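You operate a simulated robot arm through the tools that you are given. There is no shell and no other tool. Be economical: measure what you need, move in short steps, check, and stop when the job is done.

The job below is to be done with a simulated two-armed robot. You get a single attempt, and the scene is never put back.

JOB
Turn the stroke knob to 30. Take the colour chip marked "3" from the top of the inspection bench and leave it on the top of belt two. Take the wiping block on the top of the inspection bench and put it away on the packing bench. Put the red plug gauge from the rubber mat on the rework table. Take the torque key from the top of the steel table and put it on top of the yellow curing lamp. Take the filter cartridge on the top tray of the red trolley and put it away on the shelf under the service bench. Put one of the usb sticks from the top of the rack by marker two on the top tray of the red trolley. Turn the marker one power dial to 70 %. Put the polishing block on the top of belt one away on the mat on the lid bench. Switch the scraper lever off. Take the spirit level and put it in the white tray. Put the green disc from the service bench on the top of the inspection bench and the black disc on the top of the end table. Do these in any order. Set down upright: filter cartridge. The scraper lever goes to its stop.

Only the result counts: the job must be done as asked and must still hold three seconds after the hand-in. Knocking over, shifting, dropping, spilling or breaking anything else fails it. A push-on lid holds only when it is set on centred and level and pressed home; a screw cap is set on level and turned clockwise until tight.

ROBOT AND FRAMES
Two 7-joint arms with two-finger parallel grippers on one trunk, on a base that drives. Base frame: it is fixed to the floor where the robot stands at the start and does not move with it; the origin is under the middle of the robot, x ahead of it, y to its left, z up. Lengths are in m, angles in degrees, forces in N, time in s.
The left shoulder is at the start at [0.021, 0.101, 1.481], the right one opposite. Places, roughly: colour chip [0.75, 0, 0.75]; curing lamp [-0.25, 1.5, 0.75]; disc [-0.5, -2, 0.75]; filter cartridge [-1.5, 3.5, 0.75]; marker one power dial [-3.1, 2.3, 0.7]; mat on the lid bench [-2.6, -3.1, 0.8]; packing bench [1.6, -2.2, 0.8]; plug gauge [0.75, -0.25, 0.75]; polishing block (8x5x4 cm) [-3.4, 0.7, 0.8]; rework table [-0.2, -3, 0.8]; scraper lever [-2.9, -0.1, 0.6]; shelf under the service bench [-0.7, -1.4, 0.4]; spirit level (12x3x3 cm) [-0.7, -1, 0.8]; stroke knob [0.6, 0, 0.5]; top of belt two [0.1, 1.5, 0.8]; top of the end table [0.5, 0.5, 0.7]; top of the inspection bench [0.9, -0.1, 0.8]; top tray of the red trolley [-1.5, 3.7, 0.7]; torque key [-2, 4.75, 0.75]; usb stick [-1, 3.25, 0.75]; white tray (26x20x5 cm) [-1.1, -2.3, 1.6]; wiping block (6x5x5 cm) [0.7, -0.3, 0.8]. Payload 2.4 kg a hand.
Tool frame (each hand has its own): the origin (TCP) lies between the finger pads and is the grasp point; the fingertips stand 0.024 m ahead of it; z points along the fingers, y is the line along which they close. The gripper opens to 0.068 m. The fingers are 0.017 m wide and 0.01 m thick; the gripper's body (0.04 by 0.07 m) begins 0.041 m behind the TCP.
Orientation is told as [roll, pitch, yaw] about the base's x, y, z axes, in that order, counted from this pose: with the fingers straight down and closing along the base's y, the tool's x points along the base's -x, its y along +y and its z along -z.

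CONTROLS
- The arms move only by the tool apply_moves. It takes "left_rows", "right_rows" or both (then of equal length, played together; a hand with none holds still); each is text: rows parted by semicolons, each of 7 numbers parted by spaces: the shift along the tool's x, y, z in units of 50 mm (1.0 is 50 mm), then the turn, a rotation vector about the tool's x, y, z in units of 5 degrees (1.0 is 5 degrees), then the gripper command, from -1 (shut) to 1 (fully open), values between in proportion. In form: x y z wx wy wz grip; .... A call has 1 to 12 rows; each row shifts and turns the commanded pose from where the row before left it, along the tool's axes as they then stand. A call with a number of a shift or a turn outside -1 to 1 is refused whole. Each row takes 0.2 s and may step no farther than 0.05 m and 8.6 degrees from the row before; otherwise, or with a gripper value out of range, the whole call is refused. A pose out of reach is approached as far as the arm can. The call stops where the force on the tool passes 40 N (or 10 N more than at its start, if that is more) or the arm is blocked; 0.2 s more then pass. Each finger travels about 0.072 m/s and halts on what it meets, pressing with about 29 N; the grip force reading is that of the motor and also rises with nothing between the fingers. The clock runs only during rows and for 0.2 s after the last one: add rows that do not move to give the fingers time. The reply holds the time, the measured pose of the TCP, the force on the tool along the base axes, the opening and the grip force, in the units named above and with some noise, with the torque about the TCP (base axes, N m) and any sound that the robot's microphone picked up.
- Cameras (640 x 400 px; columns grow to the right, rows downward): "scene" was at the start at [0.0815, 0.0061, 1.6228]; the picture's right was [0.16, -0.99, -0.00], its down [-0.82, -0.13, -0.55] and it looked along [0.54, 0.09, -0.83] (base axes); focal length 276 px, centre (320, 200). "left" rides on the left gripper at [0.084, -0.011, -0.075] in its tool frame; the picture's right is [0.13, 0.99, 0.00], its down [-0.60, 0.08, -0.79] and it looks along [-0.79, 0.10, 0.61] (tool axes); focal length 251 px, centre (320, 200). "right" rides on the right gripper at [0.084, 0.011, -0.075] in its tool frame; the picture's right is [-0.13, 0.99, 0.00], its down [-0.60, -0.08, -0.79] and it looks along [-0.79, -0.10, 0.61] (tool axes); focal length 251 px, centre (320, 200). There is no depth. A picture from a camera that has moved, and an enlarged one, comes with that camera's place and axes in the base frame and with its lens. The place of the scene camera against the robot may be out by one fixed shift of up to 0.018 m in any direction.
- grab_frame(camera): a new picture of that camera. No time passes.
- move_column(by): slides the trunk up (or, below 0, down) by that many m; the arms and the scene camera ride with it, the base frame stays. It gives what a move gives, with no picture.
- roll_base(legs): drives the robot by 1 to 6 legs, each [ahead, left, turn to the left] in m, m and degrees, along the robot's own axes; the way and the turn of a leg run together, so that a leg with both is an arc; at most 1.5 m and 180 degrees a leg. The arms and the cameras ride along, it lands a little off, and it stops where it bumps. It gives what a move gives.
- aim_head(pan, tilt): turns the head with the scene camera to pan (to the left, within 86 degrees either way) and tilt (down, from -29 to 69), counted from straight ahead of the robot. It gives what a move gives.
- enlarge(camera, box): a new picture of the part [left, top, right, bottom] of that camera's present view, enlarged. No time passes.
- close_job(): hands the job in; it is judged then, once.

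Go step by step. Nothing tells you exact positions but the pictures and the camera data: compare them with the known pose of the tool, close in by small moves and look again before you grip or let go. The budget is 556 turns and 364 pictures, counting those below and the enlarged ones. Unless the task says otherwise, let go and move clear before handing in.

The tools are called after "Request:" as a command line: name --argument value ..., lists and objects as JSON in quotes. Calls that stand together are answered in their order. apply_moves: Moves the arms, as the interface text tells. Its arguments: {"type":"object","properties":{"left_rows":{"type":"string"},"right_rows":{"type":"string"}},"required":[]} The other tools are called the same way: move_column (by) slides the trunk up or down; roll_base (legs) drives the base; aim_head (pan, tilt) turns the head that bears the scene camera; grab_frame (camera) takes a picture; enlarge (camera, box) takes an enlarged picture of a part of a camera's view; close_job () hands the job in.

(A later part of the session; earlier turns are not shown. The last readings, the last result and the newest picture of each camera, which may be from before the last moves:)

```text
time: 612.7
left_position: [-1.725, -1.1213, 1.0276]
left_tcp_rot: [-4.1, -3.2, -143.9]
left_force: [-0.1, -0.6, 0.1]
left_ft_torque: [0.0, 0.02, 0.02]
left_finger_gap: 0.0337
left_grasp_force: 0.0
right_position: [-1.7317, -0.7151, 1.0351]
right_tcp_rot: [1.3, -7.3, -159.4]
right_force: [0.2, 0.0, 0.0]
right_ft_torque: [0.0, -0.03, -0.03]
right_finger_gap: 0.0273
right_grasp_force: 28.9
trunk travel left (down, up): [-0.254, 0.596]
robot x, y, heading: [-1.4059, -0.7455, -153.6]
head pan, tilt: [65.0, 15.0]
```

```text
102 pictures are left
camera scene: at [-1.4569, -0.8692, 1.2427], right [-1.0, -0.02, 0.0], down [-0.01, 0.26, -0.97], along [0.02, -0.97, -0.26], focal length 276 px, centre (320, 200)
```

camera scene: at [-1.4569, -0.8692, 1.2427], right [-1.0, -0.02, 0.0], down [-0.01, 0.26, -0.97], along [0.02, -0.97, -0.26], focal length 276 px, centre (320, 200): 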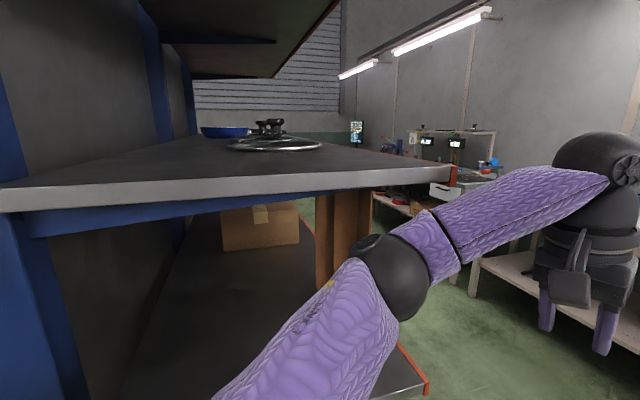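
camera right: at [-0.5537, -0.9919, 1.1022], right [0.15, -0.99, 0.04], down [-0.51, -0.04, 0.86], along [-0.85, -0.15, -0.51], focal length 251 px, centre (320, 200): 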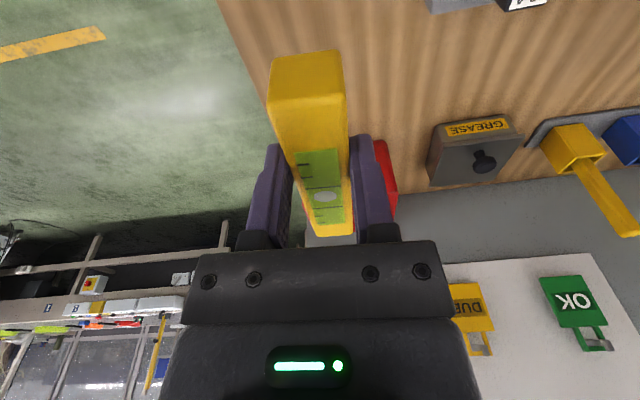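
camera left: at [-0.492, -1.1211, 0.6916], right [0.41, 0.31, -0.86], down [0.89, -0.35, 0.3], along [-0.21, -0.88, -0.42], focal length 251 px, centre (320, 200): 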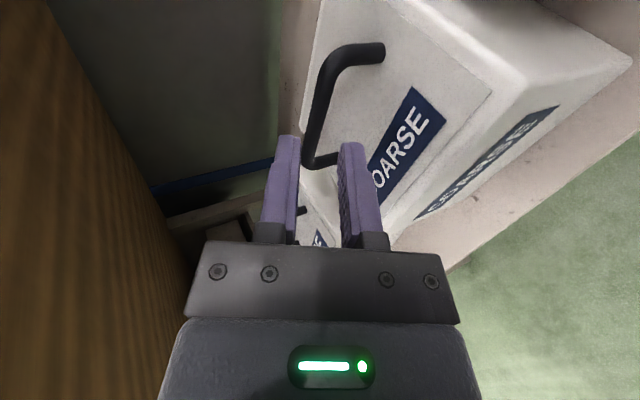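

Request:
aim_head --pan -5 --tilt 35

Request:
grab_frame --camera "scene"

```text
time: 614.1
left_position: [-1.7241, -1.1222, 1.0285]
left_tcp_rot: [-4.1, -3.3, -143.8]
left_force: [0.4, 1.0, 0.0]
left_ft_torque: [0.02, 0.01, 0.03]
left_finger_gap: 0.0339
left_grasp_force: 0.1
right_position: [-1.7317, -0.7147, 1.0348]
right_tcp_rot: [1.3, -7.3, -159.4]
right_force: [-0.1, -0.3, -1.0]
right_ft_torque: [0.0, -0.04, -0.04]
right_finger_gap: 0.0277
right_grasp_force: 28.9
trunk travel left (down, up): [-0.254, 0.596]
robot x, y, heading: [-1.4079, -0.7449, -153.7]
head pan, tilt: [-5.0, 35.0]
```

```text
101 pictures are left
camera scene: at [-1.5409, -0.8077, 1.2107], right [-0.36, 0.93, 0.0], down [0.53, 0.21, -0.82], along [-0.76, -0.3, -0.57], focal length 276 px, centre (320, 200)
```

scene: 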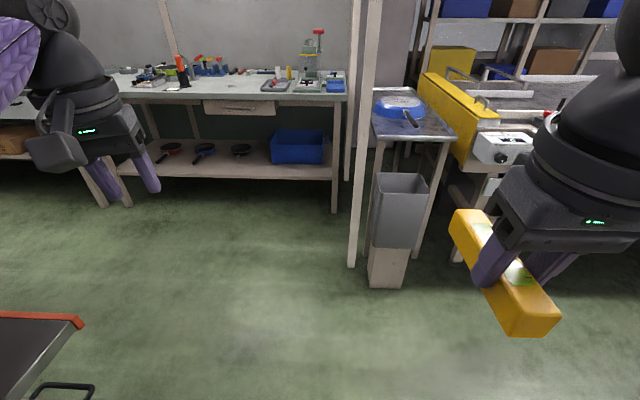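

Request:
roll_base --legs '[[0.78, 0, 0], [0, 0, 85], [1.25, 0, 0], [0, 0, 89]]'

Request:
move_column --by 0.4

Request:
aim_head --pan 0 --tilt 10

Request:
grab_frame --camera "scene"

```text
time: 629.3
left_position: [-1.2709, -2.4532, 1.029]
left_tcp_rot: [-3.4, -3.2, -37.7]
left_force: [-0.3, -0.8, -0.3]
left_ft_torque: [0.01, 0.05, -0.02]
left_finger_gap: 0.034
left_grasp_force: 0.1
right_position: [-1.6522, -2.5769, 1.0346]
right_tcp_rot: [1.7, -7.5, -52.1]
right_force: [0.3, -0.4, -1.2]
right_ft_torque: [0.01, -0.01, 0.0]
right_finger_gap: 0.0275
right_grasp_force: 28.5
trunk travel left (down, up): [-0.254, 0.596]
robot x, y, heading: [-1.7159, -2.2586, -46.5]
head pan, tilt: [-5.0, 35.0]
stopped in leg 4: the robot was blocked; the commanded pose is now the measured one
```

```text
time: 630.5
left_position: [-1.2732, -2.451, 1.1052]
left_tcp_rot: [-3.9, -3.2, -37.9]
left_force: [-31.5, -0.4, -10.0]
left_ft_torque: [-0.12, -1.99, 0.69]
left_finger_gap: 0.034
left_grasp_force: 0.2
right_position: [-1.6502, -2.5743, 1.1113]
right_tcp_rot: [1.5, -7.7, -52.0]
right_force: [0.8, -1.1, -1.5]
right_ft_torque: [0.02, 0.01, -0.03]
right_finger_gap: 0.0273
right_grasp_force: 29.4
trunk travel left (down, up): [-0.326, 0.524]
robot x, y, heading: [-1.7145, -2.2585, -45.9]
head pan, tilt: [-5.0, 35.0]
stopped: the force on the tool passed its limit at 88 N (the readings are from after the stop); the commanded pose is now the measured one
```

```text
time: 631.4
left_position: [-1.2713, -2.4515, 1.1033]
left_tcp_rot: [-3.8, -3.2, -37.6]
left_force: [-30.6, -11.7, 20.3]
left_ft_torque: [1.33, -3.1, 0.26]
left_finger_gap: 0.0339
left_grasp_force: 0.1
right_position: [-1.6512, -2.575, 1.1082]
right_tcp_rot: [1.6, -7.7, -52.1]
right_force: [0.2, -0.1, -0.7]
right_ft_torque: [0.0, -0.02, 0.01]
right_finger_gap: 0.0275
right_grasp_force: 29.5
trunk travel left (down, up): [-0.326, 0.524]
robot x, y, heading: [-1.7141, -2.2571, -46.2]
head pan, tilt: [0.0, 10.0]
```

```text
100 pictures are left
camera scene: at [-1.6256, -2.3625, 1.3241], right [-0.72, -0.69, -0.01], down [-0.11, 0.13, -0.99], along [0.68, -0.71, -0.17], focal length 276 px, centre (320, 200)
```

scene: 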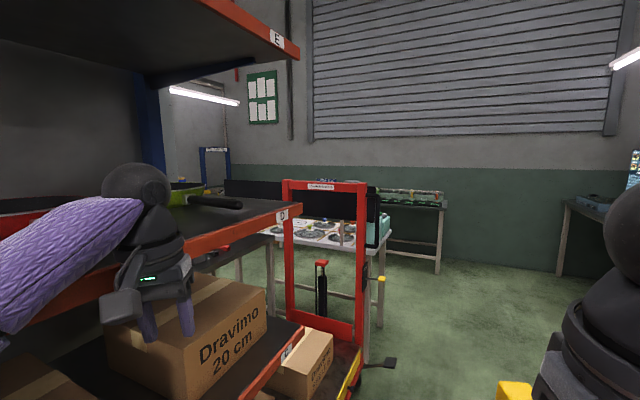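

Request:
move_column --by -0.072

Request:
roll_base --legs '[[0, 0, -22]]'

Request:
grab_frame --camera "scene"

```text
time: 632.5
left_position: [-1.2738, -2.452, 1.0298]
left_tcp_rot: [-3.5, -3.2, -37.6]
left_force: [0.2, 0.5, 0.2]
left_ft_torque: [0.02, -0.02, 0.02]
left_finger_gap: 0.034
left_grasp_force: 0.1
right_position: [-1.653, -2.5769, 1.0339]
right_tcp_rot: [1.8, -7.7, -51.9]
right_force: [-0.4, 0.7, -0.4]
right_ft_torque: [0.03, -0.01, 0.01]
right_finger_gap: 0.0276
right_grasp_force: 29.3
trunk travel left (down, up): [-0.254, 0.596]
robot x, y, heading: [-1.713, -2.2538, -45.8]
head pan, tilt: [0.0, 10.0]
```

```text
time: 634.0
left_position: [-1.3668, -2.6014, 1.0291]
left_tcp_rot: [-4.1, -3.0, -59.1]
left_force: [-0.1, -0.2, 0.0]
left_ft_torque: [-0.02, -0.01, -0.01]
left_finger_gap: 0.0342
left_grasp_force: 0.0
right_position: [-1.7664, -2.5776, 1.0355]
right_tcp_rot: [1.3, -7.5, -73.5]
right_force: [-0.1, 0.4, -0.2]
right_ft_torque: [0.01, 0.02, -0.01]
right_finger_gap: 0.0274
right_grasp_force: 29.0
trunk travel left (down, up): [-0.254, 0.596]
robot x, y, heading: [-1.7112, -2.2573, -68.0]
head pan, tilt: [0.0, 10.0]
```

```text
99 pictures are left
camera scene: at [-1.6555, -2.4028, 1.2507], right [-0.93, -0.38, 0.0], down [-0.07, 0.16, -0.98], along [0.37, -0.91, -0.17], focal length 276 px, centre (320, 200)
```

scene: 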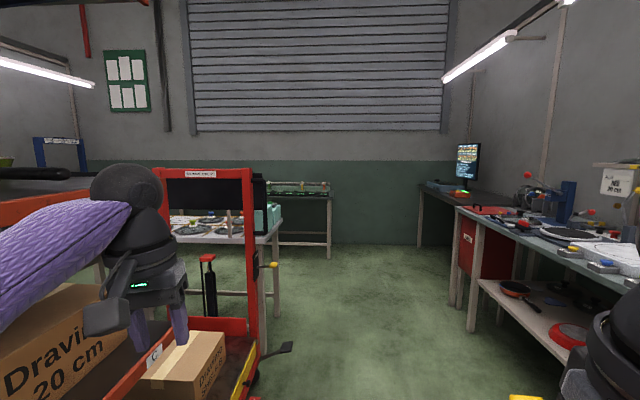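

Request:
apply_moves --left_rows "0.9 0 0 0 0 0 0;0.9 0 0 0 0 0 0;0.9 0 0 0 0 0 0"

Request:
roll_base --legs '[[0, -0.3, 0], [0, 0, 89]]'

Request:
move_column --by 0.4

Request:
grab_frame --camera "scene"

```text
time: 634.8
left_position: [-1.434, -2.4839, 1.0227]
left_tcp_rot: [-4.1, -2.9, -59.1]
left_force: [-0.6, 0.8, 0.7]
left_ft_torque: [-0.01, 0.03, 0.01]
left_finger_gap: 0.034
left_grasp_force: 0.1
right_position: [-1.7668, -2.5778, 1.0363]
right_tcp_rot: [1.2, -7.4, -73.5]
right_force: [-0.2, -0.8, -0.5]
right_ft_torque: [0.01, 0.0, -0.01]
right_finger_gap: 0.0274
right_grasp_force: 28.9
trunk travel left (down, up): [-0.254, 0.596]
robot x, y, heading: [-1.7131, -2.2609, -67.8]
head pan, tilt: [0.0, 10.0]
```

```text
time: 640.6
left_position: [-1.7528, -2.0981, 1.0231]
left_tcp_rot: [-4.1, -3.0, 28.9]
left_force: [0.8, -1.1, 0.7]
left_ft_torque: [0.0, -0.01, -0.02]
left_finger_gap: 0.0339
left_grasp_force: 0.0
right_position: [-1.6713, -2.4339, 1.0365]
right_tcp_rot: [1.3, -7.5, 14.7]
right_force: [-1.2, -0.7, -1.0]
right_ft_torque: [-0.01, 0.0, 0.0]
right_finger_gap: 0.0275
right_grasp_force: 28.7
trunk travel left (down, up): [-0.254, 0.596]
robot x, y, heading: [-1.9926, -2.3705, 20.3]
head pan, tilt: [0.0, 10.0]
```

```text
time: 644.4
left_position: [-1.7531, -2.0987, 1.4219]
left_tcp_rot: [-4.1, -3.0, 28.9]
left_force: [-0.1, 0.8, 0.0]
left_ft_torque: [-0.02, 0.03, -0.01]
left_finger_gap: 0.0342
left_grasp_force: 0.0
right_position: [-1.6711, -2.4324, 1.4363]
right_tcp_rot: [1.4, -7.5, 14.7]
right_force: [-0.4, 0.3, -1.1]
right_ft_torque: [-0.03, 0.01, -0.04]
right_finger_gap: 0.0271
right_grasp_force: 28.6
trunk travel left (down, up): [-0.654, 0.196]
robot x, y, heading: [-1.991, -2.3709, 20.0]
head pan, tilt: [0.0, 10.0]
```

```text
98 pictures are left
camera scene: at [-1.89, -2.3384, 1.653], right [0.35, -0.94, 0.0], down [-0.16, -0.06, -0.98], along [0.92, 0.34, -0.17], focal length 276 px, centre (320, 200)
```

scene: 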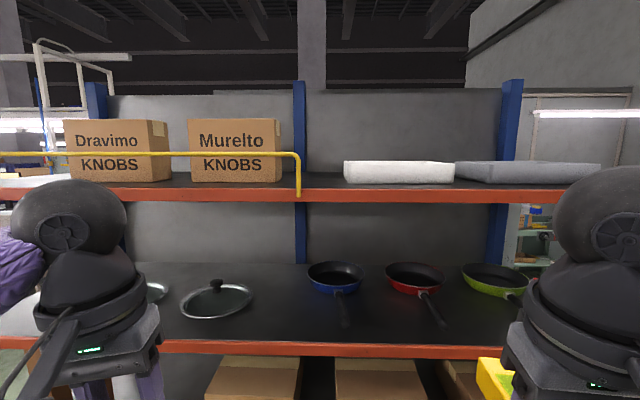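

Request:
move_column --by 0.19

Request:
apply_moves --left_rows "0.9 0 0 0 0 0 0;0.9 0 0 0 0 0 0;0 0 0.9 0 0 0 0;0 0 0.9 0 0 0 0;0 0 0.9 0 0 0 0;0 0 0.9 0 0 0 0" --right_rows "-0.1 0 -0.8 0 0 0 -1;-0.1 0 -0.8 0 0 0 -1;0 0 0 0 0 0.5 -1;0 0 0 0 0 0.5 -1;0 0 0 0 0 0 -1;0 0 0 0 0 0 -1"

Request:
grab_frame --camera "right"

```text
time: 646.5
left_position: [-1.754, -2.0989, 1.6119]
left_tcp_rot: [-4.1, -2.9, 28.9]
left_force: [-0.5, -0.4, 0.1]
left_ft_torque: [0.01, 0.03, 0.04]
left_finger_gap: 0.034
left_grasp_force: 0.1
right_position: [-1.6711, -2.4336, 1.626]
right_tcp_rot: [1.3, -7.5, 14.6]
right_force: [0.0, 0.0, -0.2]
right_ft_torque: [-0.04, 0.03, -0.01]
right_finger_gap: 0.0275
right_grasp_force: 29.1
trunk travel left (down, up): [-0.844, 0.006]
robot x, y, heading: [-1.9898, -2.3729, 20.1]
head pan, tilt: [0.0, 10.0]
```

```text
time: 647.9
left_position: [-1.8189, -2.1485, 1.4316]
left_tcp_rot: [-4.0, -3.0, 28.9]
left_force: [1.1, -0.9, -0.8]
left_ft_torque: [0.0, -0.02, 0.02]
left_finger_gap: 0.0338
left_grasp_force: 0.0
right_position: [-1.6687, -2.4353, 1.7059]
right_tcp_rot: [1.9, -7.4, 9.5]
right_force: [-0.2, 0.0, -0.8]
right_ft_torque: [-0.01, 0.02, 0.0]
right_finger_gap: 0.0273
right_grasp_force: 28.8
trunk travel left (down, up): [-0.844, 0.006]
robot x, y, heading: [-1.9943, -2.3709, 20.4]
head pan, tilt: [0.0, 10.0]
```

```text
97 pictures are left
camera right: at [-1.7622, -2.443, 1.7709], right [-0.04, 1.0, 0.05], down [0.51, -0.02, 0.86], along [0.86, 0.06, -0.51], focal length 251 px, centre (320, 200)
```

right: 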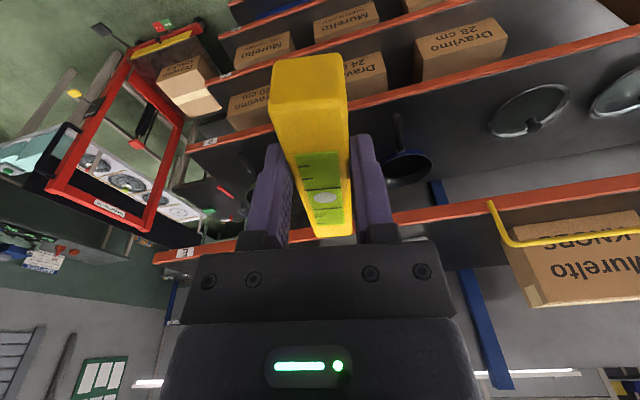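

Request:
roll_base --legs '[[0.34, 0, 0]]'

Request:
grab_frame --camera "right"

Request:
grab_frame --camera "scene"

```text
time: 650.1
left_position: [-1.5048, -2.0282, 1.4313]
left_tcp_rot: [-4.1, -3.0, 29.4]
left_force: [-0.1, -0.7, 0.0]
left_ft_torque: [0.02, -0.01, 0.01]
left_finger_gap: 0.034
left_grasp_force: 0.1
right_position: [-1.3525, -2.3131, 1.7052]
right_tcp_rot: [2.1, -7.4, 10.0]
right_force: [0.3, 0.6, -0.4]
right_ft_torque: [0.0, 0.04, -0.02]
right_finger_gap: 0.0272
right_grasp_force: 29.2
trunk travel left (down, up): [-0.844, 0.006]
robot x, y, heading: [-1.6736, -2.2482, 20.7]
head pan, tilt: [0.0, 10.0]
```

```text
96 pictures are left
camera right: at [-1.445, -2.3228, 1.7709], right [-0.05, 1.0, 0.05], down [0.51, -0.02, 0.86], along [0.86, 0.07, -0.51], focal length 251 px, centre (320, 200)
```

right: 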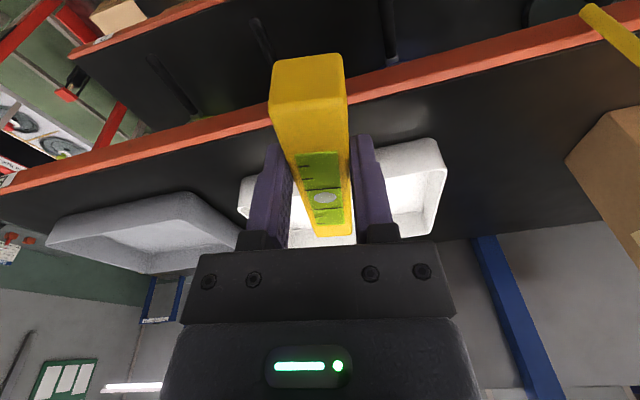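

```text
95 pictures are left
camera scene: at [-1.5757, -2.2199, 1.8431], right [0.35, -0.94, 0.0], down [-0.16, -0.06, -0.98], along [0.92, 0.35, -0.17], focal length 276 px, centre (320, 200)
```

scene: 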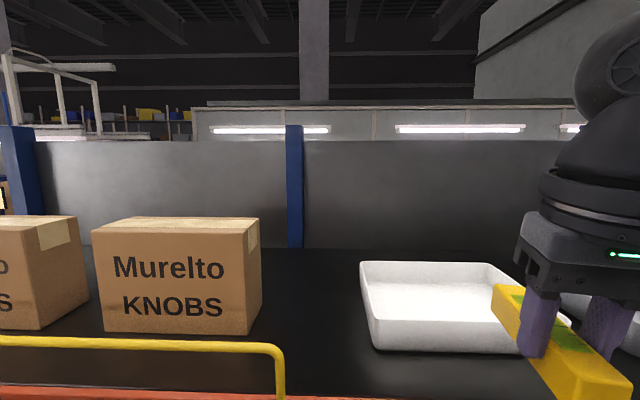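

Request:
roll_base --legs '[[0.09, -0.01, 0]]'

Request:
apply_moves --right_rows "-0.9 -0.05 0.12 0 0 0 -1;-0.9 -0.05 0.12 0 0 0 -1;-0.9 -0.05 0.12 0 0 0 -1"

Request:
grab_frame --camera "right"

Request:
grab_frame --camera "scene"

```text
time: 651.2
left_position: [-1.4146, -2.004, 1.4323]
left_tcp_rot: [-4.1, -3.1, 29.4]
left_force: [-0.6, -0.4, -0.4]
left_ft_torque: [0.03, 0.04, 0.01]
left_finger_gap: 0.0339
left_grasp_force: 0.0
right_position: [-1.262, -2.2903, 1.7058]
right_tcp_rot: [1.9, -7.2, 10.1]
right_force: [0.0, 0.6, -1.7]
right_ft_torque: [0.03, 0.04, 0.0]
right_finger_gap: 0.0276
right_grasp_force: 29.0
trunk travel left (down, up): [-0.844, 0.006]
robot x, y, heading: [-1.5821, -2.2285, 20.5]
head pan, tilt: [0.0, 10.0]
```

```text
time: 652.0
left_position: [-1.4123, -2.0046, 1.4311]
left_tcp_rot: [-4.0, -2.9, 29.4]
left_force: [0.3, 0.5, 0.2]
left_ft_torque: [0.05, 0.01, -0.01]
left_finger_gap: 0.034
left_grasp_force: 0.1
right_position: [-1.1303, -2.282, 1.6973]
right_tcp_rot: [1.9, -7.1, 10.0]
right_force: [0.0, -0.6, -0.8]
right_ft_torque: [0.01, 0.03, -0.01]
right_finger_gap: 0.0273
right_grasp_force: 28.8
right hand out of reach, approached as far as the arm can: row 3
trunk travel left (down, up): [-0.844, 0.006]
robot x, y, heading: [-1.5779, -2.2278, 20.7]
head pan, tilt: [0.0, 10.0]
```

```text
94 pictures are left
camera right: at [-1.2227, -2.2895, 1.7625], right [-0.05, 1.0, 0.05], down [0.51, -0.02, 0.86], along [0.86, 0.07, -0.51], focal length 251 px, centre (320, 200)
```

right: 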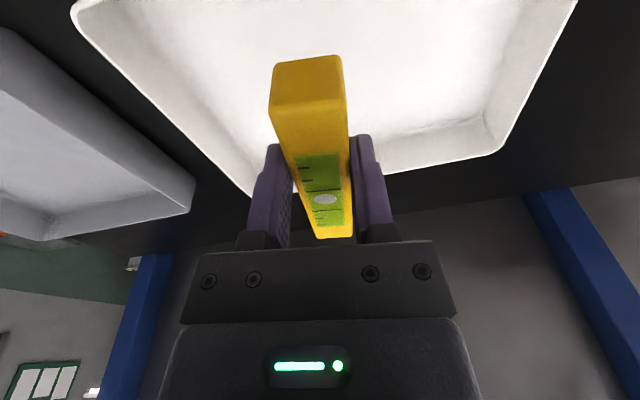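

```text
93 pictures are left
camera scene: at [-1.4837, -2.196, 1.843], right [0.36, -0.93, 0.0], down [-0.16, -0.06, -0.98], along [0.92, 0.35, -0.18], focal length 276 px, centre (320, 200)
```

scene: 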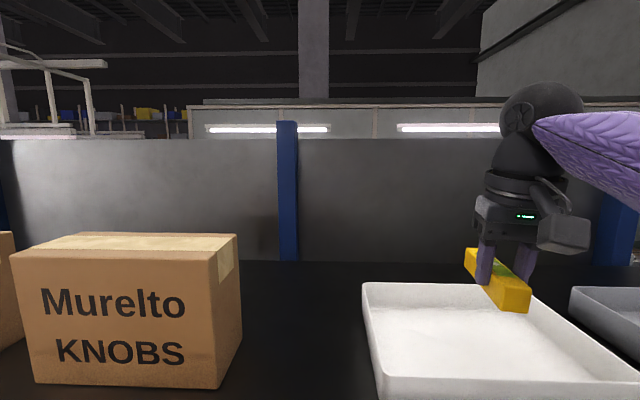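

Request:
move_column --by -0.07

Request:
move_column --by -0.008

Request:
grab_frame --camera "right"

```text
time: 653.1
left_position: [-1.4141, -2.0037, 1.3624]
left_tcp_rot: [-4.1, -3.0, 29.5]
left_force: [-0.6, 1.0, -0.7]
left_ft_torque: [0.0, 0.0, -0.01]
left_finger_gap: 0.0338
left_grasp_force: 0.1
right_position: [-1.1352, -2.2803, 1.629]
right_tcp_rot: [2.0, -7.3, 10.2]
right_force: [1.1, -0.7, -1.3]
right_ft_torque: [0.01, 0.01, -0.02]
right_finger_gap: 0.0274
right_grasp_force: 28.9
trunk travel left (down, up): [-0.774, 0.076]
robot x, y, heading: [-1.5822, -2.2296, 20.4]
head pan, tilt: [0.0, 10.0]
```

```text
time: 653.7
left_position: [-1.4142, -2.0039, 1.3542]
left_tcp_rot: [-4.0, -2.9, 29.5]
left_force: [-0.5, 0.2, 0.3]
left_ft_torque: [-0.03, 0.0, 0.03]
left_finger_gap: 0.0339
left_grasp_force: 0.2
right_position: [-1.1363, -2.2806, 1.6219]
right_tcp_rot: [2.0, -7.5, 10.1]
right_force: [0.6, 0.2, -1.5]
right_ft_torque: [-0.01, 0.03, 0.0]
right_finger_gap: 0.0274
right_grasp_force: 29.1
trunk travel left (down, up): [-0.766, 0.084]
robot x, y, heading: [-1.583, -2.2283, 20.8]
head pan, tilt: [0.0, 10.0]
```

```text
92 pictures are left
camera right: at [-1.2285, -2.2891, 1.6859], right [-0.05, 1.0, 0.05], down [0.51, -0.02, 0.86], along [0.86, 0.07, -0.51], focal length 251 px, centre (320, 200)
```

right: 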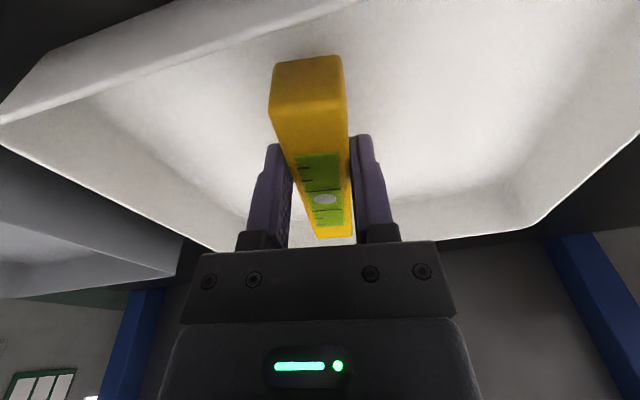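

Request:
move_column --by -0.008

Request:
move_column --by -0.006

Request:
move_column --by -0.006

```text
time: 654.3
left_position: [-1.4139, -2.0038, 1.3463]
left_tcp_rot: [-4.1, -3.0, 29.5]
left_force: [-0.8, 0.1, 0.1]
left_ft_torque: [-0.01, 0.03, -0.02]
left_finger_gap: 0.034
left_grasp_force: 0.0
right_position: [-1.137, -2.2811, 1.6137]
right_tcp_rot: [2.0, -7.3, 10.1]
right_force: [0.8, -0.6, -0.6]
right_ft_torque: [0.01, -0.01, 0.02]
right_finger_gap: 0.0273
right_grasp_force: 29.0
trunk travel left (down, up): [-0.758, 0.092]
robot x, y, heading: [-1.5825, -2.2265, 20.9]
head pan, tilt: [0.0, 10.0]
```

```text
time: 654.8
left_position: [-1.4149, -2.0035, 1.3387]
left_tcp_rot: [-4.1, -2.9, 29.5]
left_force: [0.1, -0.1, 0.5]
left_ft_torque: [0.0, -0.01, -0.01]
left_finger_gap: 0.034
left_grasp_force: 0.0
right_position: [-1.1361, -2.2825, 1.6079]
right_tcp_rot: [2.0, -7.4, 10.1]
right_force: [0.3, -1.1, -0.9]
right_ft_torque: [0.04, 0.04, 0.02]
right_finger_gap: 0.0274
right_grasp_force: 28.7
trunk travel left (down, up): [-0.752, 0.098]
robot x, y, heading: [-1.5856, -2.228, 20.8]
head pan, tilt: [0.0, 10.0]
```

```text
time: 655.4
left_position: [-1.4152, -2.005, 1.3335]
left_tcp_rot: [-4.2, -3.0, 29.5]
left_force: [0.5, 0.0, 0.9]
left_ft_torque: [-0.01, -0.03, 0.02]
left_finger_gap: 0.034
left_grasp_force: 0.0
right_position: [-1.1365, -2.2808, 1.6011]
right_tcp_rot: [2.0, -7.4, 10.1]
right_force: [-0.3, -0.6, -0.8]
right_ft_torque: [-0.03, 0.01, 0.04]
right_finger_gap: 0.0275
right_grasp_force: 29.1
trunk travel left (down, up): [-0.746, 0.104]
robot x, y, heading: [-1.5845, -2.2225, 20.6]
head pan, tilt: [0.0, 10.0]
```

Request:
move_column --by -0.006

Request:
move_column --by -0.005

Request:
move_column --by -0.005

Request:
grab_frame --camera "right"

```text
time: 655.9
left_position: [-1.4159, -2.0035, 1.3272]
left_tcp_rot: [-4.1, -2.9, 29.5]
left_force: [-0.5, -0.3, -0.8]
left_ft_torque: [-0.03, 0.04, 0.02]
left_finger_gap: 0.0339
left_grasp_force: 0.2
right_position: [-1.1366, -2.2807, 1.5972]
right_tcp_rot: [2.0, -7.6, 10.1]
right_force: [2.3, 1.0, 19.1]
right_ft_torque: [-0.18, -0.5, 0.03]
right_finger_gap: 0.0276
right_grasp_force: 28.7
trunk travel left (down, up): [-0.74, 0.11]
robot x, y, heading: [-1.5849, -2.2299, 20.9]
head pan, tilt: [0.0, 10.0]
```

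```text
time: 656.5
left_position: [-1.4162, -2.0045, 1.323]
left_tcp_rot: [-4.0, -3.0, 29.5]
left_force: [0.4, -0.1, -0.6]
left_ft_torque: [0.03, 0.0, 0.0]
left_finger_gap: 0.034
left_grasp_force: 0.0
right_position: [-1.1376, -2.2795, 1.5905]
right_tcp_rot: [2.0, -7.6, 10.1]
right_force: [-1.1, 0.7, 16.1]
right_ft_torque: [-0.19, -0.25, 0.05]
right_finger_gap: 0.0275
right_grasp_force: 29.0
trunk travel left (down, up): [-0.735, 0.115]
robot x, y, heading: [-1.5834, -2.2255, 20.8]
head pan, tilt: [0.0, 10.0]
```

```text
time: 656.9
left_position: [-1.4165, -2.0043, 1.3195]
left_tcp_rot: [-4.1, -3.0, 29.6]
left_force: [-0.9, -0.5, -0.3]
left_ft_torque: [0.0, -0.03, -0.01]
left_finger_gap: 0.0341
left_grasp_force: 0.2
right_position: [-1.1381, -2.28, 1.5898]
right_tcp_rot: [2.1, -7.8, 10.1]
right_force: [-2.8, 0.1, 11.2]
right_ft_torque: [-0.21, 0.35, -0.12]
right_finger_gap: 0.0277
right_grasp_force: 29.2
trunk travel left (down, up): [-0.731, 0.118]
robot x, y, heading: [-1.5833, -2.2272, 20.7]
head pan, tilt: [0.0, 10.0]
stopped: the force on the tool passed its limit at 50 N (the readings are from after the stop); the commanded pose is now the measured one
```

```text
91 pictures are left
camera right: at [-1.2308, -2.2889, 1.6533], right [-0.05, 1.0, 0.05], down [0.5, -0.02, 0.86], along [0.86, 0.07, -0.5], focal length 251 px, centre (320, 200)
```

right: 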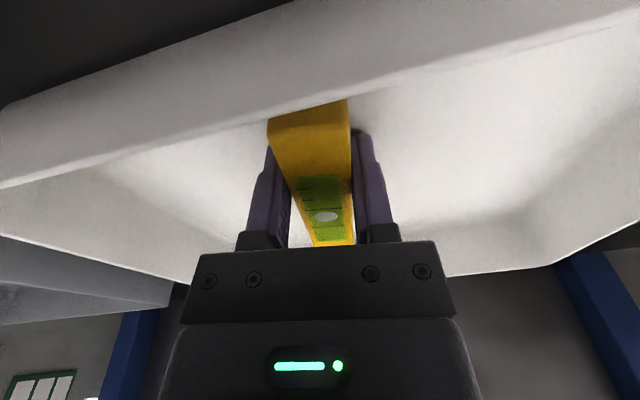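

Request:
apply_moves --right_rows "0 0 0 0 0 0 0.4;0 0 0 0 0 0 0.6;0 0 0 0 0 0 0.6"

Request:
move_column --by 0.115

Request:
grab_frame --camera "scene"

```text
time: 657.7
left_position: [-1.4164, -2.0026, 1.3191]
left_tcp_rot: [-4.2, -3.0, 29.5]
left_force: [0.1, -0.3, 0.1]
left_ft_torque: [-0.01, -0.02, 0.01]
left_finger_gap: 0.0338
left_grasp_force: 0.1
right_position: [-1.1386, -2.2784, 1.5899]
right_tcp_rot: [2.0, -7.9, 10.1]
right_force: [1.1, 5.5, 20.5]
right_ft_torque: [-0.49, 0.0, 0.06]
right_finger_gap: 0.0497
right_grasp_force: 0.0
trunk travel left (down, up): [-0.731, 0.118]
robot x, y, heading: [-1.5823, -2.2314, 21.1]
head pan, tilt: [0.0, 10.0]
```

```text
time: 659.1
left_position: [-1.4141, -2.004, 1.4331]
left_tcp_rot: [-4.1, -3.1, 29.5]
left_force: [0.2, -0.8, 0.0]
left_ft_torque: [0.0, 0.01, 0.0]
left_finger_gap: 0.0339
left_grasp_force: 0.1
right_position: [-1.136, -2.2799, 1.7038]
right_tcp_rot: [2.2, -7.7, 10.1]
right_force: [-0.3, -0.4, -0.1]
right_ft_torque: [0.0, 0.04, -0.03]
right_finger_gap: 0.0545
right_grasp_force: 0.0
trunk travel left (down, up): [-0.846, 0.003]
robot x, y, heading: [-1.5833, -2.2247, 20.8]
head pan, tilt: [0.0, 10.0]
```

```text
90 pictures are left
camera scene: at [-1.4858, -2.196, 1.8457], right [0.36, -0.93, 0.0], down [-0.16, -0.06, -0.98], along [0.92, 0.35, -0.17], focal length 276 px, centre (320, 200)
```

scene: 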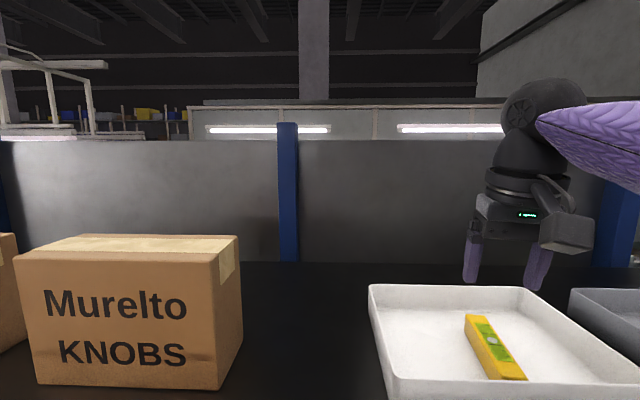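

Request:
roll_base --legs '[[-0.5, 0, 0], [0, 0, 88], [1.4, 0, 0], [0.3, 0, 0]]'

Request:
move_column --by -0.4

Request:
aim_head --pan 0 --tilt 25

Request:
grab_frame --camera "scene"

```text
time: 671.4
left_position: [-2.7195, -1.0725, 1.4339]
left_tcp_rot: [-4.0, -2.8, 119.1]
left_force: [0.1, 0.2, -0.1]
left_ft_torque: [-0.05, -0.02, -0.01]
left_finger_gap: 0.0341
left_grasp_force: 0.1
right_position: [-2.4413, -0.7939, 1.7025]
right_tcp_rot: [2.1, -7.6, 99.7]
right_force: [0.6, 0.5, -0.4]
right_ft_torque: [-0.03, -0.05, -0.02]
right_finger_gap: 0.0543
right_grasp_force: 0.0
trunk travel left (down, up): [-0.846, 0.003]
robot x, y, heading: [-2.4995, -1.2449, 110.3]
head pan, tilt: [0.0, 10.0]
stopped in leg 3: the robot was blocked; the commanded pose is now the measured one
```

```text
time: 675.2
left_position: [-2.7199, -1.0758, 1.035]
left_tcp_rot: [-4.0, -3.0, 119.0]
left_force: [-0.2, -1.0, 0.1]
left_ft_torque: [0.0, -0.02, 0.01]
left_finger_gap: 0.0339
left_grasp_force: 0.0
right_position: [-2.4415, -0.798, 1.3038]
right_tcp_rot: [2.1, -7.8, 99.5]
right_force: [-0.2, 0.5, -0.7]
right_ft_torque: [0.04, 0.0, -0.02]
right_finger_gap: 0.0544
right_grasp_force: 0.2
trunk travel left (down, up): [-0.446, 0.403]
robot x, y, heading: [-2.4986, -1.2474, 110.5]
head pan, tilt: [0.0, 10.0]
```

```text
time: 676.0
left_position: [-2.7196, -1.0749, 1.0342]
left_tcp_rot: [-4.1, -3.0, 119.1]
left_force: [0.2, 0.3, -0.5]
left_ft_torque: [0.03, 0.0, 0.03]
left_finger_gap: 0.034
left_grasp_force: 0.0
right_position: [-2.4405, -0.7996, 1.3032]
right_tcp_rot: [2.1, -7.8, 99.6]
right_force: [0.3, -0.8, 0.3]
right_ft_torque: [-0.02, 0.0, 0.0]
right_finger_gap: 0.0545
right_grasp_force: 0.0
trunk travel left (down, up): [-0.446, 0.403]
robot x, y, heading: [-2.4972, -1.2455, 110.3]
head pan, tilt: [0.0, 25.0]
```

```text
89 pictures are left
camera scene: at [-2.5372, -1.14, 1.4209], right [0.94, 0.35, 0.0], down [0.15, -0.4, -0.91], along [-0.32, 0.85, -0.42], focal length 276 px, centre (320, 200)
```

scene: 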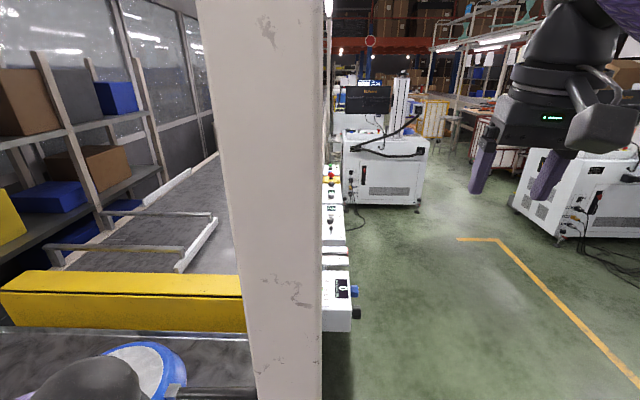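

Request:
roll_base --legs '[[-0.05, -0.6, 0], [0, 0, -20], [1.5, 0, 0], [1.5, 0, 0], [1.1, 0, 0], [0, 0, 110]]'

Request:
aim_head --pan 20 --tilt 30

Request:
grab_frame --camera "scene"

```text
time: 677.3
left_position: [-2.6473, -1.0555, 1.0329]
left_tcp_rot: [-2.7, -3.1, 119.7]
left_force: [-7.0, -3.1, -2.5]
left_ft_torque: [0.13, -0.23, -0.11]
left_finger_gap: 0.0339
left_grasp_force: 0.1
right_position: [-2.3628, -0.7765, 1.3036]
right_tcp_rot: [2.2, -7.7, 99.7]
right_force: [-0.2, 0.6, 0.6]
right_ft_torque: [0.01, 0.0, -0.02]
right_finger_gap: 0.0546
right_grasp_force: 0.1
trunk travel left (down, up): [-0.446, 0.403]
robot x, y, heading: [-2.4155, -1.2246, 110.7]
head pan, tilt: [0.0, 25.0]
stopped in leg 1: the force on the tool passed its limit at 138 N (the readings are from after the stop); the commanded pose is now the measured one
```

```text
time: 678.1
left_position: [-2.6473, -1.0552, 1.0352]
left_tcp_rot: [-2.8, -3.1, 119.4]
left_force: [-10.7, -5.5, -4.8]
left_ft_torque: [0.23, -0.33, -0.14]
left_finger_gap: 0.034
left_grasp_force: 0.0
right_position: [-2.3634, -0.776, 1.304]
right_tcp_rot: [2.1, -7.8, 99.8]
right_force: [0.1, -0.7, -0.1]
right_ft_torque: [0.01, 0.0, -0.01]
right_finger_gap: 0.0544
right_grasp_force: 0.0
trunk travel left (down, up): [-0.446, 0.403]
robot x, y, heading: [-2.4163, -1.2232, 110.8]
head pan, tilt: [20.0, 30.0]
```

```text
88 pictures are left
camera scene: at [-2.4867, -1.1355, 1.4128], right [0.76, 0.65, 0.0], down [0.33, -0.38, -0.87], along [-0.56, 0.66, -0.5], focal length 276 px, centre (320, 200)
```

scene: 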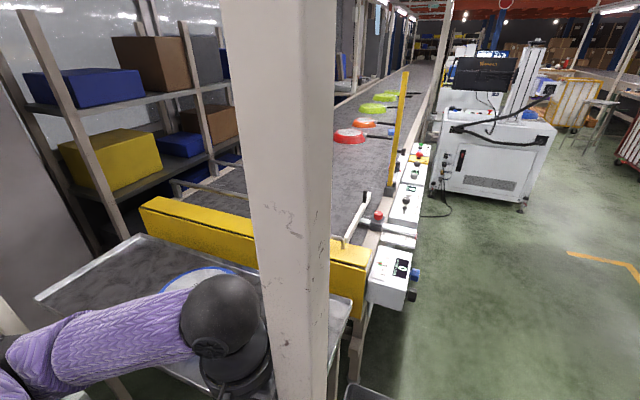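

Request:
roll_base --legs '[[0, 0.05, 0], [-0.4, 0, 0], [0, -0.6, 0]]'

Request:
roll_base --legs '[[0, 0, -20], [1.5, 0, 0], [1.5, 0, 0], [1.4, 0, 0], [0, 0, 110]]'

Request:
grab_frame --camera "scene"

```text
time: 683.9
left_position: [-2.0328, -1.2485, 1.0352]
left_tcp_rot: [-2.7, -3.1, 119.3]
left_force: [-0.7, -0.1, 0.0]
left_ft_torque: [0.03, -0.03, 0.0]
left_finger_gap: 0.0343
left_grasp_force: 0.1
right_position: [-1.7486, -0.9704, 1.3037]
right_tcp_rot: [2.1, -7.7, 99.4]
right_force: [-0.5, 0.4, 0.1]
right_ft_torque: [0.0, -0.01, -0.05]
right_finger_gap: 0.0542
right_grasp_force: 0.1
trunk travel left (down, up): [-0.446, 0.403]
robot x, y, heading: [-1.8007, -1.4177, 110.2]
head pan, tilt: [20.0, 30.0]
stopped in leg 3: the robot was blocked; the commanded pose is now the measured one
```

```text
time: 686.0
left_position: [-1.9649, -1.1702, 1.0353]
left_tcp_rot: [-2.7, -3.1, 99.6]
left_force: [-0.4, 0.0, 1.0]
left_ft_torque: [0.01, 0.01, 0.0]
left_finger_gap: 0.034
left_grasp_force: 0.0
right_position: [-1.6024, -1.0047, 1.3033]
right_tcp_rot: [2.2, -7.8, 79.6]
right_force: [0.2, 0.0, -0.9]
right_ft_torque: [-0.01, 0.01, -0.01]
right_finger_gap: 0.0546
right_grasp_force: 0.0
trunk travel left (down, up): [-0.446, 0.403]
robot x, y, heading: [-1.8083, -1.4084, 90.4]
head pan, tilt: [20.0, 30.0]
stopped in leg 2: the robot was blocked; the commanded pose is now the measured one
```

```text
87 pictures are left
camera scene: at [-1.8394, -1.3004, 1.4129], right [0.94, 0.35, 0.0], down [0.18, -0.47, -0.87], along [-0.3, 0.81, -0.5], focal length 276 px, centre (320, 200)
```

scene: 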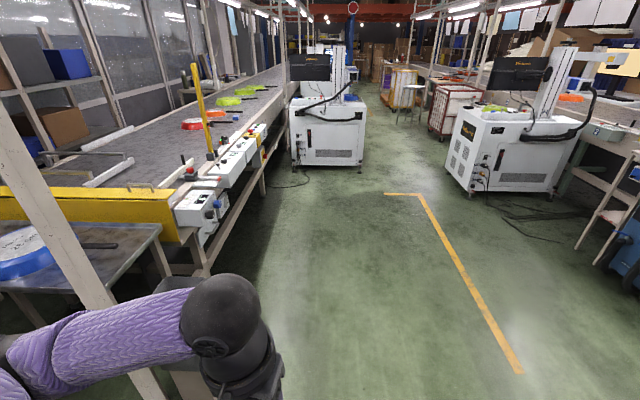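

Request:
roll_base --legs '[[0, 0.17, 0], [0, 0, 20], [1.1, 0, 0], [0, 0, -32], [1.4, 0, 0], [0.6, 0, 0]]'

Request:
roll_base --legs '[[0, 0, 25], [1.35, 0, 0], [0, 0, 105]]'

Request:
grab_frame --camera "scene"

```text
time: 705.0
left_position: [-2.1202, 1.8639, 1.0337]
left_tcp_rot: [-2.8, -3.0, 89.4]
left_force: [-0.1, 0.9, -0.9]
left_ft_torque: [0.01, 0.01, -0.01]
left_finger_gap: 0.0339
left_grasp_force: 0.1
right_position: [-1.7347, 1.9615, 1.3022]
right_tcp_rot: [2.2, -7.7, 69.4]
right_force: [0.6, 0.1, 0.1]
right_ft_torque: [0.01, -0.01, -0.02]
right_finger_gap: 0.0546
right_grasp_force: 0.0
trunk travel left (down, up): [-0.446, 0.403]
robot x, y, heading: [-2.0111, 1.6007, 80.4]
head pan, tilt: [20.0, 30.0]
```

```text
time: 717.5
left_position: [-2.4864, 2.6834, 1.0354]
left_tcp_rot: [-2.8, -3.1, -143.6]
left_force: [-0.9, -0.3, 0.1]
left_ft_torque: [0.0, 0.0, -0.04]
left_finger_gap: 0.0341
left_grasp_force: 0.1
right_position: [-2.7988, 2.9323, 1.3047]
right_tcp_rot: [2.1, -7.7, -163.6]
right_force: [-0.6, 0.5, 0.6]
right_ft_torque: [-0.02, 0.0, -0.02]
right_finger_gap: 0.0543
right_grasp_force: 0.0
trunk travel left (down, up): [-0.446, 0.403]
robot x, y, heading: [-2.3486, 2.9304, -152.6]
head pan, tilt: [20.0, 30.0]
```

```text
86 pictures are left
camera scene: at [-2.4306, 2.8464, 1.4128], right [-0.74, 0.68, 0.0], down [0.34, 0.37, -0.87], along [-0.59, -0.64, -0.5], focal length 276 px, centre (320, 200)
```

scene: 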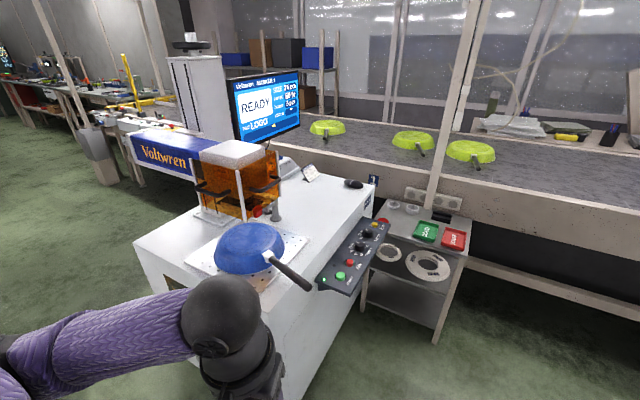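

Marker one's black control panel is in view; zoom on it.

Request:
enlarge --camera "scene" --box '[310, 205, 400, 300]'

Request:
enlarge --camera "scene" --box '[225, 65, 310, 145]'

```text
4.21 times, centred on (355, 252) of scene
camera zoom: at [-2.4306, 2.8464, 1.4128], right [-0.74, 0.68, 0.0], down [0.34, 0.37, -0.87], along [-0.59, -0.64, -0.5], focal length 1160 px, centre (173, -21)
```

zoom: 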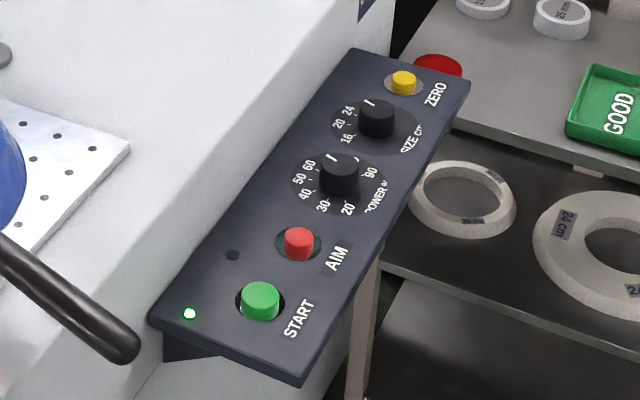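

```text
5.00 times, centred on (268, 105) of scene
camera zoom: at [-2.4306, 2.8464, 1.4128], right [-0.74, 0.68, 0.0], down [0.34, 0.37, -0.87], along [-0.59, -0.64, -0.5], focal length 1377 px, centre (582, 675)
```

zoom: 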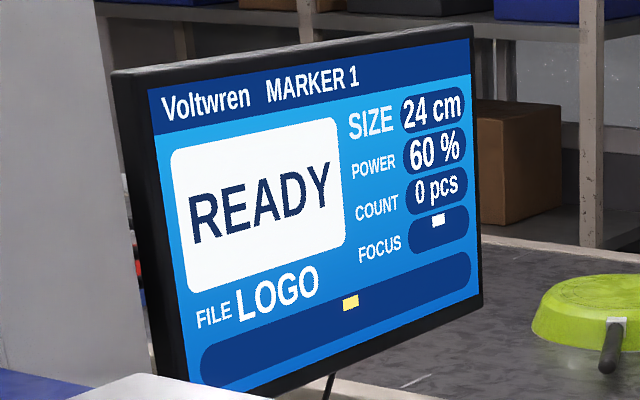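

Request:
move_column --by 0.15

Request:
roll_base --legs '[[0, 0, 17], [0.3, -0.18, 0]]'

Request:
aim_head --pan 0 --tilt 50

Request:
grab_frame --camera "scene"

Request:
grab_frame --camera "left"

```text
time: 719.2
left_position: [-2.4866, 2.6827, 1.1852]
left_tcp_rot: [-2.7, -3.2, -143.6]
left_force: [0.3, -0.2, 0.1]
left_ft_torque: [-0.01, -0.03, 0.0]
left_finger_gap: 0.0339
left_grasp_force: 0.1
right_position: [-2.7994, 2.9316, 1.4533]
right_tcp_rot: [2.2, -7.7, -163.6]
right_force: [-0.5, -0.2, -0.1]
right_ft_torque: [-0.01, 0.01, 0.0]
right_finger_gap: 0.0543
right_grasp_force: 0.0
trunk travel left (down, up): [-0.596, 0.253]
robot x, y, heading: [-2.3451, 2.9342, -152.6]
head pan, tilt: [20.0, 30.0]
```

```text
time: 722.5
left_position: [-2.7417, 2.5708, 1.1851]
left_tcp_rot: [-2.7, -3.0, -126.1]
left_force: [-0.2, -0.4, 0.8]
left_ft_torque: [-0.01, -0.02, 0.02]
left_finger_gap: 0.0343
left_grasp_force: 0.0
right_position: [-3.1131, 2.7134, 1.4528]
right_tcp_rot: [2.2, -7.8, -146.0]
right_force: [-0.3, 0.4, 0.3]
right_ft_torque: [-0.02, 0.0, 0.01]
right_finger_gap: 0.0543
right_grasp_force: 0.0
trunk travel left (down, up): [-0.596, 0.253]
robot x, y, heading: [-2.6841, 2.8476, -134.8]
head pan, tilt: [20.0, 30.0]
```

```text
time: 723.3
left_position: [-2.7404, 2.5706, 1.1835]
left_tcp_rot: [-2.7, -3.2, -126.0]
left_force: [-0.4, 0.0, 0.6]
left_ft_torque: [-0.01, 0.01, -0.02]
left_finger_gap: 0.0338
left_grasp_force: 0.0
right_position: [-3.1127, 2.7142, 1.4528]
right_tcp_rot: [2.2, -7.7, -146.1]
right_force: [-0.2, -0.8, 0.0]
right_ft_torque: [0.02, 0.01, 0.0]
right_finger_gap: 0.0543
right_grasp_force: 0.2
trunk travel left (down, up): [-0.596, 0.253]
robot x, y, heading: [-2.6819, 2.8471, -134.8]
head pan, tilt: [0.0, 50.0]
```

```text
83 pictures are left
camera scene: at [-2.7461, 2.7787, 1.5338], right [-0.71, 0.71, 0.0], down [0.54, 0.54, -0.64], along [-0.45, -0.45, -0.77], focal length 276 px, centre (320, 200)
```

scene: 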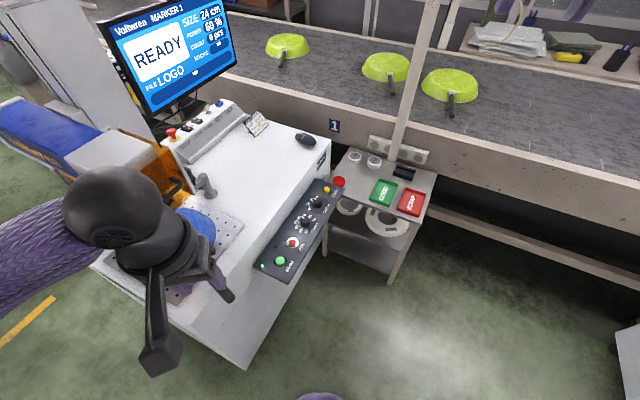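

```text
82 pictures are left
camera left: at [-2.6955, 2.6458, 1.2544], right [0.88, -0.48, -0.05], down [-0.24, -0.52, 0.82], along [-0.42, -0.71, -0.57], focal length 251 px, centre (320, 200)
```

left: 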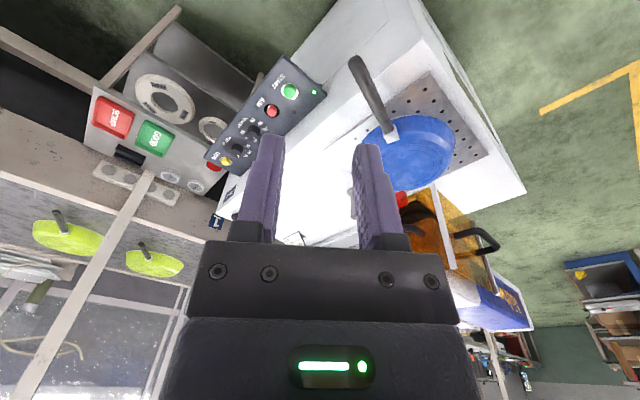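

Request:
roll_base --legs '[[0.2, -0.05, 0]]'

Request:
move_column --by -0.25

Request:
apply_moves --left_rows "0 0 0 0 0 -1 0.5;0 0 0 0 0 -1 0.5;0 0 0 0 0 -1 0.5;0 0 0 0 0 -1 0.5;0 0 0 0 0 -1 0.5;0 0 0 0 0 -1 0.5;0 0 0 0 0 -1 0.5;0 0 0 0 -1 0 0.5;0 0 0 0 -1 0 0.5;0 0 0 0 -1 0 0.5"

Request:
grab_frame --camera "left"

Request:
grab_frame --camera "scene"

```text
time: 724.9
left_position: [-2.9148, 2.467, 1.1846]
left_tcp_rot: [-2.7, -3.2, -126.0]
left_force: [0.0, -0.1, -0.1]
left_ft_torque: [0.0, 0.01, 0.02]
left_finger_gap: 0.0337
left_grasp_force: 0.2
right_position: [-3.2874, 2.6082, 1.4524]
right_tcp_rot: [2.2, -7.7, -145.9]
right_force: [-0.4, 0.0, 0.3]
right_ft_torque: [0.01, 0.01, 0.0]
right_finger_gap: 0.0544
right_grasp_force: 0.0
trunk travel left (down, up): [-0.596, 0.253]
robot x, y, heading: [-2.8555, 2.7427, -135.1]
head pan, tilt: [0.0, 50.0]
```

```text
time: 727.5
left_position: [-2.9158, 2.4661, 0.9307]
left_tcp_rot: [-2.5, -2.0, -125.9]
left_force: [0.4, 0.0, 0.3]
left_ft_torque: [-0.01, -0.01, 0.02]
left_finger_gap: 0.0338
left_grasp_force: 0.1
right_position: [-3.2855, 2.6106, 1.2034]
right_tcp_rot: [2.2, -7.7, -146.0]
right_force: [-0.2, -0.2, 0.0]
right_ft_torque: [0.0, 0.04, 0.02]
right_finger_gap: 0.0543
right_grasp_force: 0.0
trunk travel left (down, up): [-0.346, 0.503]
robot x, y, heading: [-2.8568, 2.7461, -135.0]
head pan, tilt: [0.0, 50.0]
```

```text
time: 729.7
left_position: [-2.9342, 2.4512, 0.9256]
left_tcp_rot: [-3.3, -15.2, -89.9]
left_force: [0.8, 0.6, -0.5]
left_ft_torque: [0.02, -0.01, -0.02]
left_finger_gap: 0.0508
left_grasp_force: 0.1
left hand out of reach, approached as far as the arm can: row 8, 9, 10
right_position: [-3.2865, 2.61, 1.2033]
right_tcp_rot: [2.2, -7.8, -145.9]
right_force: [-0.2, 0.7, 0.5]
right_ft_torque: [0.02, 0.0, 0.0]
right_finger_gap: 0.0542
right_grasp_force: 0.0
trunk travel left (down, up): [-0.346, 0.503]
robot x, y, heading: [-2.855, 2.7453, -134.9]
head pan, tilt: [0.0, 50.0]
```

```text
81 pictures are left
camera left: at [-2.942, 2.5504, 0.9752], right [0.99, 0.11, -0.09], down [0.12, -0.38, 0.92], along [0.07, -0.92, -0.39], focal length 251 px, centre (320, 200)
```

left: 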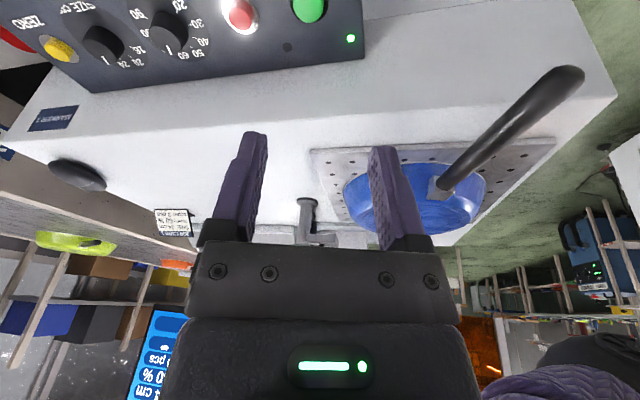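

```text
80 pictures are left
camera scene: at [-2.9383, 2.6566, 1.2826], right [-0.71, 0.71, 0.0], down [0.54, 0.54, -0.64], along [-0.45, -0.46, -0.77], focal length 276 px, centre (320, 200)
```

scene: 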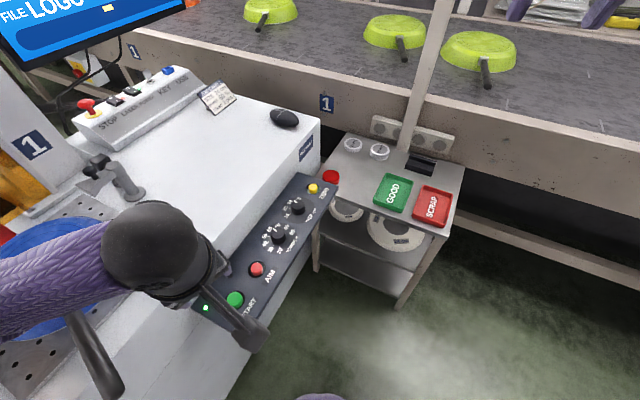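

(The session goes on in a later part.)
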